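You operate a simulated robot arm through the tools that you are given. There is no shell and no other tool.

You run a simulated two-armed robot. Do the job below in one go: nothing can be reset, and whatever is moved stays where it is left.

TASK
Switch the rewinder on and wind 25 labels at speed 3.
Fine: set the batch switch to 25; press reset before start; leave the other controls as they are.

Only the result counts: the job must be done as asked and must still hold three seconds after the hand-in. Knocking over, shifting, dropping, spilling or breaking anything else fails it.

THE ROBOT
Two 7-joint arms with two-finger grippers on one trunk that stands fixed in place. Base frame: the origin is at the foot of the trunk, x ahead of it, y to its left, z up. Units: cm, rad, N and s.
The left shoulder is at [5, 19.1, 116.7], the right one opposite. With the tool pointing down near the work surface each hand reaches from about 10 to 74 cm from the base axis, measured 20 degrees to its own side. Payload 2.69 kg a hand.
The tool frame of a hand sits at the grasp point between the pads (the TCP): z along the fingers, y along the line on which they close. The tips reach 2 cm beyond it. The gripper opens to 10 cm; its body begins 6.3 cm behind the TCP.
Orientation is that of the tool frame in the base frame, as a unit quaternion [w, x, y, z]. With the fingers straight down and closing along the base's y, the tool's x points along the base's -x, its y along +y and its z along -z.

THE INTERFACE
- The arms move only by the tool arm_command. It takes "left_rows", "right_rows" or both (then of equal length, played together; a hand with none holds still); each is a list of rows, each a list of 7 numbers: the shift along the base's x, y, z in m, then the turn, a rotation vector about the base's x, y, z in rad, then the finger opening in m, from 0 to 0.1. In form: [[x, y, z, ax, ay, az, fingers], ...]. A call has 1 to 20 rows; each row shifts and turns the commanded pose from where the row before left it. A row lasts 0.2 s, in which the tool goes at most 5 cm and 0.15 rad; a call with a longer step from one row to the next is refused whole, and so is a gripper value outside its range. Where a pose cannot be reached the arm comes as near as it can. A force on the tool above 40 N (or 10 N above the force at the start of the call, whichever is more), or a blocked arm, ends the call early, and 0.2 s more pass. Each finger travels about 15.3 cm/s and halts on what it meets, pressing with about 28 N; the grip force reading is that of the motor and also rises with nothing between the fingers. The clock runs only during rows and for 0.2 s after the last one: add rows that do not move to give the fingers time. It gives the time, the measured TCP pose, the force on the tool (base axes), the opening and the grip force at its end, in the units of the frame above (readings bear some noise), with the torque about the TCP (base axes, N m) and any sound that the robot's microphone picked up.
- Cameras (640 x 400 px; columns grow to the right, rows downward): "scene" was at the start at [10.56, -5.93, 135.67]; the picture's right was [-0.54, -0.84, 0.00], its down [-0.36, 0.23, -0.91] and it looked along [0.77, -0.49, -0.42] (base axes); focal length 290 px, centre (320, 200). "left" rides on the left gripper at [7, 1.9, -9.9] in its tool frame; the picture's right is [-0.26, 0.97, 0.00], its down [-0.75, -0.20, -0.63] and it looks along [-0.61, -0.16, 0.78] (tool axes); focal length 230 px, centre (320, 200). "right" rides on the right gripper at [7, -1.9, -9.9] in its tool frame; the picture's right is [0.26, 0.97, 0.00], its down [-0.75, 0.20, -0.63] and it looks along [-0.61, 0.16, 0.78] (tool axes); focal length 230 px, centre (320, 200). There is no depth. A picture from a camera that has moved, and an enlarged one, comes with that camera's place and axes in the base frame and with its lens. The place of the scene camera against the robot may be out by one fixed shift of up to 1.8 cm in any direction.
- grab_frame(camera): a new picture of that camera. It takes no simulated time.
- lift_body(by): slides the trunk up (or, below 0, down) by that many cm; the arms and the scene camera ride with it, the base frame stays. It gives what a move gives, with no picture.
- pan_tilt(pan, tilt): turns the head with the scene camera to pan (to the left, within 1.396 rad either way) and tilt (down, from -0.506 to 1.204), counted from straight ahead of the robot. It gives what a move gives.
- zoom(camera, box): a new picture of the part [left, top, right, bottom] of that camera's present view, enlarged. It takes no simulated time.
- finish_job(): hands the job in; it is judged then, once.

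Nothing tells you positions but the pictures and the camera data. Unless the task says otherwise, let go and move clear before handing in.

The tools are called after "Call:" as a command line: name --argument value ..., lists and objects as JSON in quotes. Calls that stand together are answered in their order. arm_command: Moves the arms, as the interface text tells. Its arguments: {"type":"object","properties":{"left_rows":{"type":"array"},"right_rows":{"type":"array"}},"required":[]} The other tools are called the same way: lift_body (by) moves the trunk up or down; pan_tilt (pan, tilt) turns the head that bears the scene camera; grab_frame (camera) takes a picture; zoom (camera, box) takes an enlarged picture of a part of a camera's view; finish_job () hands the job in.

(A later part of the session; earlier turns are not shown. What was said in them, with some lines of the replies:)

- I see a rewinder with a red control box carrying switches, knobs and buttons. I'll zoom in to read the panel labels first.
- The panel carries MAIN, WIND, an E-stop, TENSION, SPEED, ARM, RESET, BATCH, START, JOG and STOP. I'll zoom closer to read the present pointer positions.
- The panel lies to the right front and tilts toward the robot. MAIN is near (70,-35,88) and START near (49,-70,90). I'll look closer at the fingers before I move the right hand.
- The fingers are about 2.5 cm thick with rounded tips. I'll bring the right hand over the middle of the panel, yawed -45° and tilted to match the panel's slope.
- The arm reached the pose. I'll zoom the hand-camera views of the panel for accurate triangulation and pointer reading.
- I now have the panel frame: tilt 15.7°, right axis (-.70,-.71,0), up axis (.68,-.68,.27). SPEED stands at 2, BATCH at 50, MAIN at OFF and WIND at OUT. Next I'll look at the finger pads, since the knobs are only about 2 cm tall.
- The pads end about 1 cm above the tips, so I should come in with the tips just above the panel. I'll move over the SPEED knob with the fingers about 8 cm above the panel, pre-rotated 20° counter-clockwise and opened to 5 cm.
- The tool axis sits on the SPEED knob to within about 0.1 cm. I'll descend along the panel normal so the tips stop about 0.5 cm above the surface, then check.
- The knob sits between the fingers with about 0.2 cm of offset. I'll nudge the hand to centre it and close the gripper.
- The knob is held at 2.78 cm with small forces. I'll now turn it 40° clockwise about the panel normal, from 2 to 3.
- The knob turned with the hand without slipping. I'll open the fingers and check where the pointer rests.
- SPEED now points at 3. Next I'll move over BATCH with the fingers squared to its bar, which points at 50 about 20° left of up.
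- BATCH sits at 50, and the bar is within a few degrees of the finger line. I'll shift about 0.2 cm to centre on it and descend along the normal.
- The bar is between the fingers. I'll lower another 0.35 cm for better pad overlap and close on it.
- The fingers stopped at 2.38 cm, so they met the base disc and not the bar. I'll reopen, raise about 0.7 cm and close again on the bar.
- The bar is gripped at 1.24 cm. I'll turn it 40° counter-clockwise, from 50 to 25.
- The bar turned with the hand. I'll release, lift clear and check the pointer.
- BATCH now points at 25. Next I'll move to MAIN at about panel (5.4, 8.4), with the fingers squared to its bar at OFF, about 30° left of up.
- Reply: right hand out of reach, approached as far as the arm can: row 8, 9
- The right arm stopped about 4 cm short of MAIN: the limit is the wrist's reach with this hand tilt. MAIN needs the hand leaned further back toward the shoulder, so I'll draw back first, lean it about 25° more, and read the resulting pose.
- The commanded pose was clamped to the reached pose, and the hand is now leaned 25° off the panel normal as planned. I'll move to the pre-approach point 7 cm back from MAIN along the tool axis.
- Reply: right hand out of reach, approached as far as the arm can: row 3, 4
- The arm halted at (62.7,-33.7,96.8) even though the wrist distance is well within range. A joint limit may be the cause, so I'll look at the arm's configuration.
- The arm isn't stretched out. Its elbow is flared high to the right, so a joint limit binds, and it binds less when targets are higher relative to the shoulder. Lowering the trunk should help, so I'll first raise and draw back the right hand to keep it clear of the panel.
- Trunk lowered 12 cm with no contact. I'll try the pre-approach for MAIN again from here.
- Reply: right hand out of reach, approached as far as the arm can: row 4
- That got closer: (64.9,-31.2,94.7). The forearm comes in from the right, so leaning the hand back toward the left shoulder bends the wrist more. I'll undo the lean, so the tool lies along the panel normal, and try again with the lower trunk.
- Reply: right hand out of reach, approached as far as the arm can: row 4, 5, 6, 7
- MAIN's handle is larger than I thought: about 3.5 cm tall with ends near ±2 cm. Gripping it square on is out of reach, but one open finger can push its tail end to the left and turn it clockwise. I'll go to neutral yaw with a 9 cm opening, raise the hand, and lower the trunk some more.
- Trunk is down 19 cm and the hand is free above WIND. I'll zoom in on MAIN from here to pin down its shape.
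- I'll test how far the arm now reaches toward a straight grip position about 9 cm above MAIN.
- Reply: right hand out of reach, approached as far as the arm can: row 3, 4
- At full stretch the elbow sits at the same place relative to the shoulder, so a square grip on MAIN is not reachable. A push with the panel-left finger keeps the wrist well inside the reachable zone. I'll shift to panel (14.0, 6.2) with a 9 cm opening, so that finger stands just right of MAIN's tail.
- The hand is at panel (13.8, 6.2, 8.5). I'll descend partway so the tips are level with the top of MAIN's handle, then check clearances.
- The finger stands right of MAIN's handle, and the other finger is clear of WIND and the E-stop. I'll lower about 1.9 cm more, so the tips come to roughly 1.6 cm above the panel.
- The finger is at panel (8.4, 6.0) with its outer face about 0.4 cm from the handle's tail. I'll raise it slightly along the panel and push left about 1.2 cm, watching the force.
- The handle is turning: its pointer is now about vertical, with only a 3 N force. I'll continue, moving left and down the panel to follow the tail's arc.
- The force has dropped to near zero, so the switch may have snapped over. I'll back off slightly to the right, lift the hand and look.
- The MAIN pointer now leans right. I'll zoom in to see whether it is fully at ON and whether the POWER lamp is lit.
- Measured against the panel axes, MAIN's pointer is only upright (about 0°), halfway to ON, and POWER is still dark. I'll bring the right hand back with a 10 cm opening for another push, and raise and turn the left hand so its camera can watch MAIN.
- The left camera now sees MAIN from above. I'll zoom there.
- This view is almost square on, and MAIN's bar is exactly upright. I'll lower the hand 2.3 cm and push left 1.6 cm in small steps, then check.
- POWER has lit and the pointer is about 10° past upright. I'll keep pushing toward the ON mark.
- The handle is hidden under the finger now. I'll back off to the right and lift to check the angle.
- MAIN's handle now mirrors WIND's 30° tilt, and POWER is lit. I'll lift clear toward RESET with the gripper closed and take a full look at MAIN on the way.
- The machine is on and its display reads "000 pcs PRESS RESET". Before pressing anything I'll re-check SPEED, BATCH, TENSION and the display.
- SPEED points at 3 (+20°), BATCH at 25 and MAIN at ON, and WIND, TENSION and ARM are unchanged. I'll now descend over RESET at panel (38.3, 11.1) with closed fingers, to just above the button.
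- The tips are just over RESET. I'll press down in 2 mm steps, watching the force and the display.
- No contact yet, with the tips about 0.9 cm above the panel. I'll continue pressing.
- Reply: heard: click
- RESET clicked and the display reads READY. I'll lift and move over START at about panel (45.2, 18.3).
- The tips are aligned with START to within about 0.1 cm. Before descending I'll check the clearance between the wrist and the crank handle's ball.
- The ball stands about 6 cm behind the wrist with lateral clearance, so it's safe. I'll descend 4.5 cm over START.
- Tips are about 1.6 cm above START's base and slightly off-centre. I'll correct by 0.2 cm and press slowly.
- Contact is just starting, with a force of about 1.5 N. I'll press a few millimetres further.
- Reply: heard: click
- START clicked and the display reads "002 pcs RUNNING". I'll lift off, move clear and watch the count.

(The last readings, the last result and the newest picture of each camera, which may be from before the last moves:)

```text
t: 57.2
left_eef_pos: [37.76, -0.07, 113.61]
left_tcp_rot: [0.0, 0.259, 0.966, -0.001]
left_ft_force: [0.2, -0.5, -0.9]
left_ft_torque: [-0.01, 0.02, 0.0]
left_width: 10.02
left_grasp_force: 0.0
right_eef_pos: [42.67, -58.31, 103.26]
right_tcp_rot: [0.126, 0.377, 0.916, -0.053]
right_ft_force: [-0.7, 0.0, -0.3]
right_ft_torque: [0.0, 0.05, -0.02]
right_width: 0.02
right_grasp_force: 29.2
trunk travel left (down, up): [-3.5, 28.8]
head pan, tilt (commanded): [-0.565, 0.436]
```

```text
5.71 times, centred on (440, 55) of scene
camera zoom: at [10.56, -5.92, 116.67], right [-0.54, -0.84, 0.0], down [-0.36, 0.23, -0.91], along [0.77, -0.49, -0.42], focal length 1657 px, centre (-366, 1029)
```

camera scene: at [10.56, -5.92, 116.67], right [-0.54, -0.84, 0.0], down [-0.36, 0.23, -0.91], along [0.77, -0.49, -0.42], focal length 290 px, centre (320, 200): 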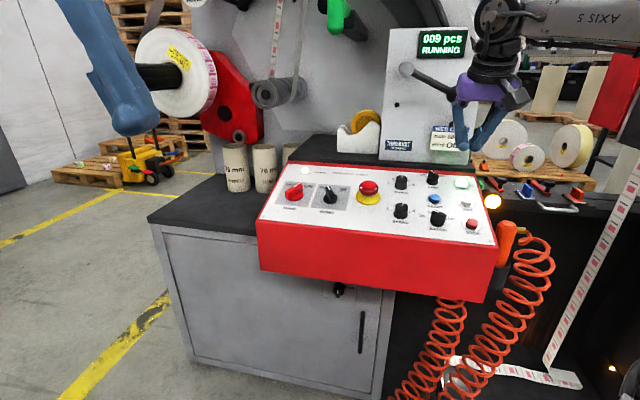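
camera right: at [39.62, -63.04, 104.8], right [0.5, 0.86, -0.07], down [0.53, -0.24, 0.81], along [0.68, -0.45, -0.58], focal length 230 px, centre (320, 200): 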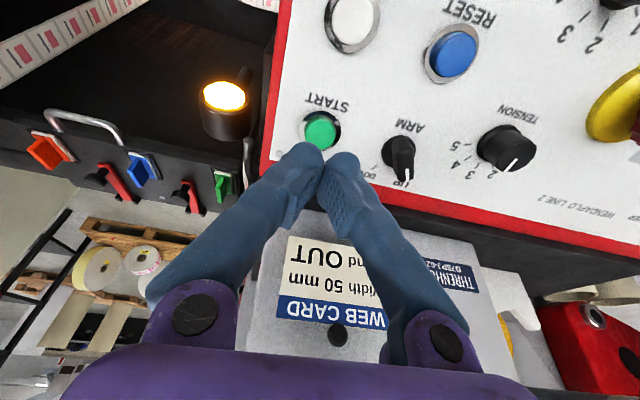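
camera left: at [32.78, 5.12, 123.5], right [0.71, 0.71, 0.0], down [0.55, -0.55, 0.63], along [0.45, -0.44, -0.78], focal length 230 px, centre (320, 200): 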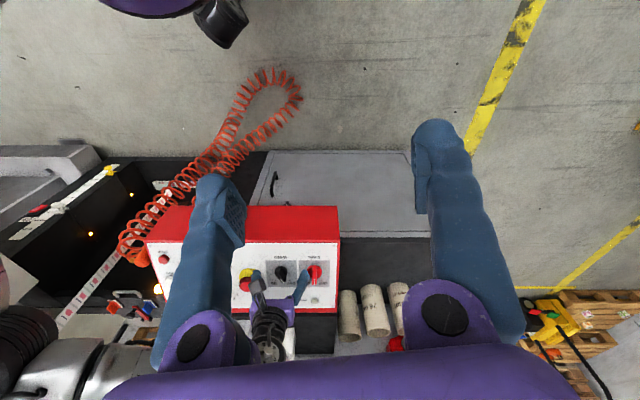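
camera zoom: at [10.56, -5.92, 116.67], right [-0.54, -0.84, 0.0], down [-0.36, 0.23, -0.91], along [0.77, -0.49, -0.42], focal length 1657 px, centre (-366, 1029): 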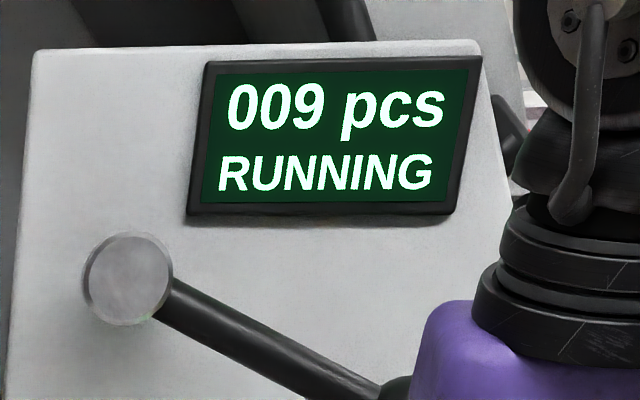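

Counting at roughly 3 pcs/s, now at 9. I'll draw the hand further back and wait for the batch to finish.

Call:
arm_command --right_rows '[[-0.015, 0.02, 0.01, 0, 0, 0, 0.02], [-0.015, 0.02, 0.01, 0, 0, 0, 0.02], [-0.015, 0.02, 0.01, 0, 0, 0, 0.02], [0, 0, 0, 0, 0, 0, 0.02], [0, 0, 0, 0, 0, 0, 0.02], [0, 0, 0, 0, 0, 0, 0.02], [0, 0, 0, 0, 0, 0, 0.02], [0, 0, 0, 0, 0, 0, 0.02], [0, 0, 0, 0, 0, 0, 0.02], [0, 0, 0, 0, 0, 0, 0.02], [0, 0, 0, 0, 0, 0, 0.02], [0, 0, 0, 0, 0, 0, 0.02], [0, 0, 0, 0, 0, 0, 0.02], [0, 0, 0, 0, 0, 0, 0.02], [0, 0, 0, 0, 0, 0, 0.02], [0, 0, 0, 0, 0, 0, 0.02], [0, 0, 0, 0, 0, 0, 0.02], [0, 0, 0, 0, 0, 0, 0.02], [0, 0, 0, 0, 0, 0, 0.02], [0, 0, 0, 0, 0, 0, 0.02]]'

Call:
zoom --camera "scene" --box '[390, 20, 490, 90]'

```text
t: 61.4
left_eef_pos: [37.89, -0.16, 113.64]
left_tcp_rot: [0.0, 0.259, 0.966, 0.0]
left_ft_force: [0.6, -0.1, -0.7]
left_ft_torque: [-0.01, 0.01, 0.02]
left_width: 10.0
left_grasp_force: 0.2
right_eef_pos: [38.32, -52.35, 106.34]
right_tcp_rot: [0.126, 0.377, 0.916, -0.054]
right_ft_force: [0.1, 0.2, -0.2]
right_ft_torque: [0.01, 0.02, 0.02]
right_width: 2.01
right_grasp_force: 0.0
trunk travel left (down, up): [-3.5, 28.8]
head pan, tilt (commanded): [-0.565, 0.436]
```

```text
5.71 times, centred on (440, 55) of scene
camera zoom: at [10.56, -5.93, 116.67], right [-0.54, -0.84, 0.0], down [-0.36, 0.23, -0.91], along [0.77, -0.49, -0.42], focal length 1657 px, centre (-366, 1029)
```

zoom: 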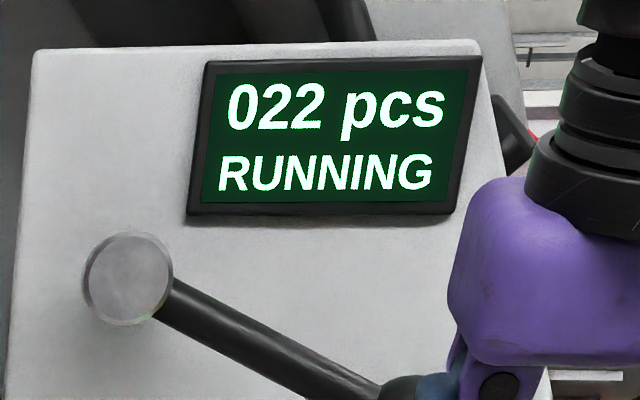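

The count is at 22. I'll wait a few more seconds for it to stop at 25.

Call:
arm_command --right_rows '[[0, 0, 0, 0, 0, 0, 0.02], [0, 0, 0, 0, 0, 0, 0.02], [0, 0, 0, 0, 0, 0, 0.02], [0, 0, 0, 0, 0, 0, 0.02], [0, 0, 0, 0, 0, 0, 0.02], [0, 0, 0, 0, 0, 0, 0.02], [0, 0, 0, 0, 0, 0, 0.02], [0, 0, 0, 0, 0, 0, 0.02], [0, 0, 0, 0, 0, 0, 0.02], [0, 0, 0, 0, 0, 0, 0.02], [0, 0, 0, 0, 0, 0, 0.02], [0, 0, 0, 0, 0, 0, 0.02], [0, 0, 0, 0, 0, 0, 0.02], [0, 0, 0, 0, 0, 0, 0.02], [0, 0, 0, 0, 0, 0, 0.02]]'

Call:
grab_frame --camera "scene"

Call:
zoom --camera "scene" --box '[390, 20, 490, 90]'

Call:
zoom --camera "scene" --box '[250, 155, 500, 250]'

Call:
grab_frame --camera "right"

```text
t: 64.6
left_eef_pos: [37.76, 0.0, 113.58]
left_tcp_rot: [0.0, 0.259, 0.966, 0.0]
left_ft_force: [0.4, 0.0, -0.5]
left_ft_torque: [0.0, 0.0, 0.01]
left_width: 9.99
left_grasp_force: 0.2
right_eef_pos: [38.13, -52.46, 106.23]
right_tcp_rot: [0.126, 0.377, 0.916, -0.052]
right_ft_force: [0.6, -0.7, -0.5]
right_ft_torque: [0.0, -0.01, 0.0]
right_width: 2.0
right_grasp_force: 0.2
trunk travel left (down, up): [-3.5, 28.8]
head pan, tilt (commanded): [-0.565, 0.436]
```

```text
taken
camera scene: at [10.56, -5.93, 116.67], right [-0.54, -0.84, 0.0], down [-0.36, 0.23, -0.91], along [0.77, -0.49, -0.42], focal length 290 px, centre (320, 200)
```

scene: 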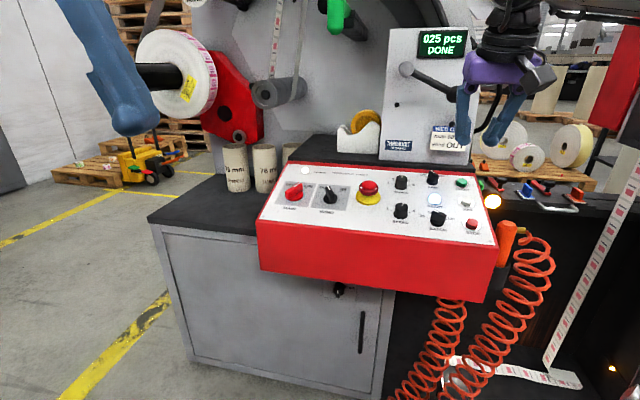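

```text
5.71 times, centred on (440, 55) of scene
camera zoom: at [10.56, -5.93, 116.67], right [-0.54, -0.84, 0.0], down [-0.36, 0.23, -0.91], along [0.77, -0.49, -0.42], focal length 1657 px, centre (-366, 1029)
```

zoom: 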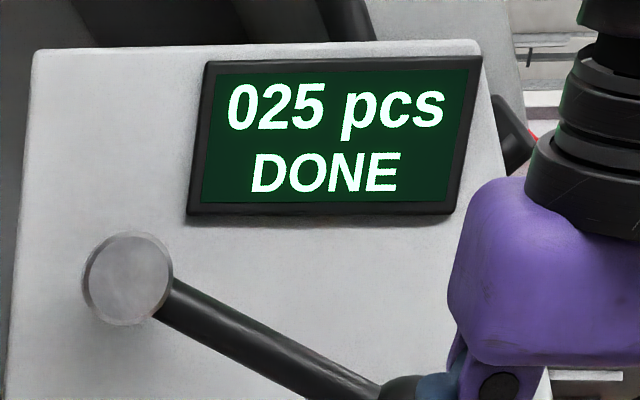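

```text
2.56 times, centred on (375, 202) of scene
camera zoom: at [10.56, -5.93, 116.67], right [-0.54, -0.84, 0.0], down [-0.36, 0.23, -0.91], along [0.77, -0.49, -0.42], focal length 742 px, centre (179, 194)
```

zoom: 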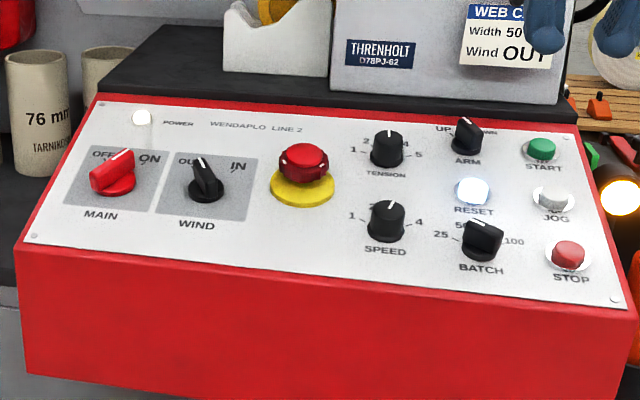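

```text
taken
camera right: at [30.06, -47.02, 113.89], right [0.5, 0.86, -0.07], down [0.53, -0.24, 0.81], along [0.68, -0.45, -0.58], focal length 230 px, centre (320, 200)
```

right: 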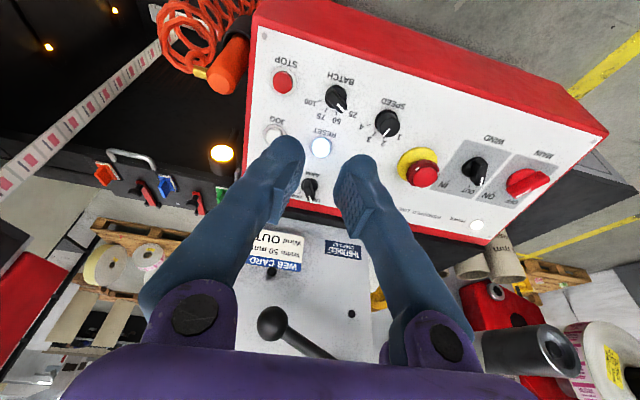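

The display reads "025 pcs DONE". As a last check I'll zoom in on MAIN, SPEED and BATCH.

Call:
zoom --camera "right" --box '[440, 130, 600, 240]'

Call:
zoom --camera "left" --box '[285, 245, 345, 290]'

Call:
zoom --camera "right" --box '[260, 50, 420, 150]'

Call:
zoom --camera "scene" --box '[275, 165, 335, 210]'

```text
3.64 times, centred on (520, 185) of right
camera zoom: at [30.06, -47.02, 113.89], right [0.5, 0.86, -0.07], down [0.53, -0.24, 0.81], along [0.68, -0.45, -0.58], focal length 837 px, centre (-407, 254)
```

zoom: 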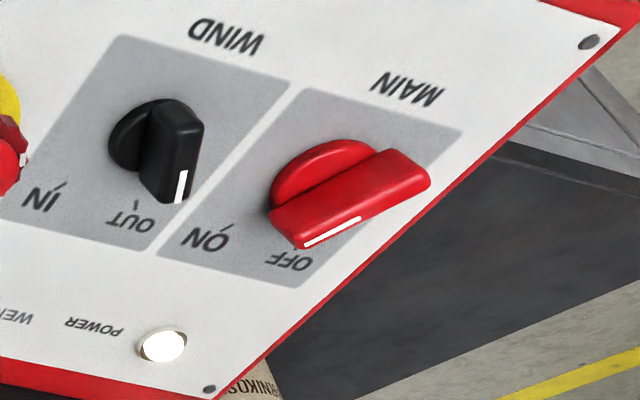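

```text
8.89 times, centred on (315, 268) of left
camera zoom: at [32.76, 5.11, 123.47], right [0.71, 0.71, 0.0], down [0.55, -0.55, 0.63], along [0.45, -0.44, -0.78], focal length 2045 px, centre (364, -400)
```

zoom: 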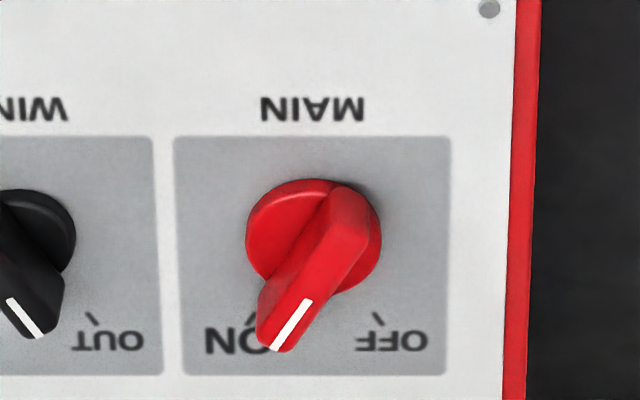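

```text
4.00 times, centred on (340, 100) of right
camera zoom: at [30.06, -47.02, 113.89], right [0.5, 0.86, -0.07], down [0.53, -0.24, 0.81], along [0.68, -0.45, -0.58], focal length 920 px, centre (240, 600)
```

zoom: 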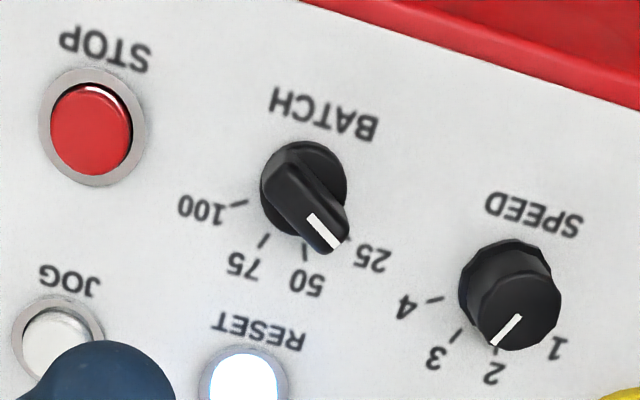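

```text
8.89 times, centred on (305, 188) of scene
camera zoom: at [10.56, -5.93, 116.67], right [-0.54, -0.84, 0.0], down [-0.36, 0.23, -0.91], along [0.77, -0.49, -0.42], focal length 2578 px, centre (453, 311)
```

zoom: 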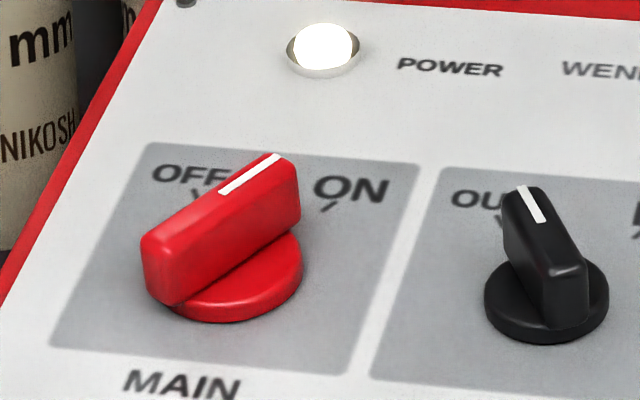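

The display shows 025 pcs DONE. MAIN is on the ON mark, SPEED is at 3 and BATCH at 25. WIND, TENSION and ARM are unchanged, the hands are clear, and I'm handing in.

Call:
finish_job

```text
The job is handed in.
```

The rewinder is on and has wound 25 labels at speed 3. Its display read "025 pcs DONE" when I handed the job in.

- **Settings:** MAIN is at ON, SPEED is at 3 (it was at 2) and BATCH is at 25 (it was at 50). WIND (OUT), TENSION and ARM are as they were, and I didn't touch the E-stop.
- **Order:** I pressed RESET and the display went to READY. Only then did I press START, and the count ran from 0 to 25 and stopped by itself.
- **MAIN switch:** The arm could not reach MAIN for a square grip, so I lowered the trunk 19 cm and pushed the handle round with one finger. It paused halfway, and a second push took it to ON. It now sits about 3° past the mark, with the POWER lamp lit.

I saw nothing else moved or knocked. Both hands are clear of the panel, and the trunk is still 19 cm down.
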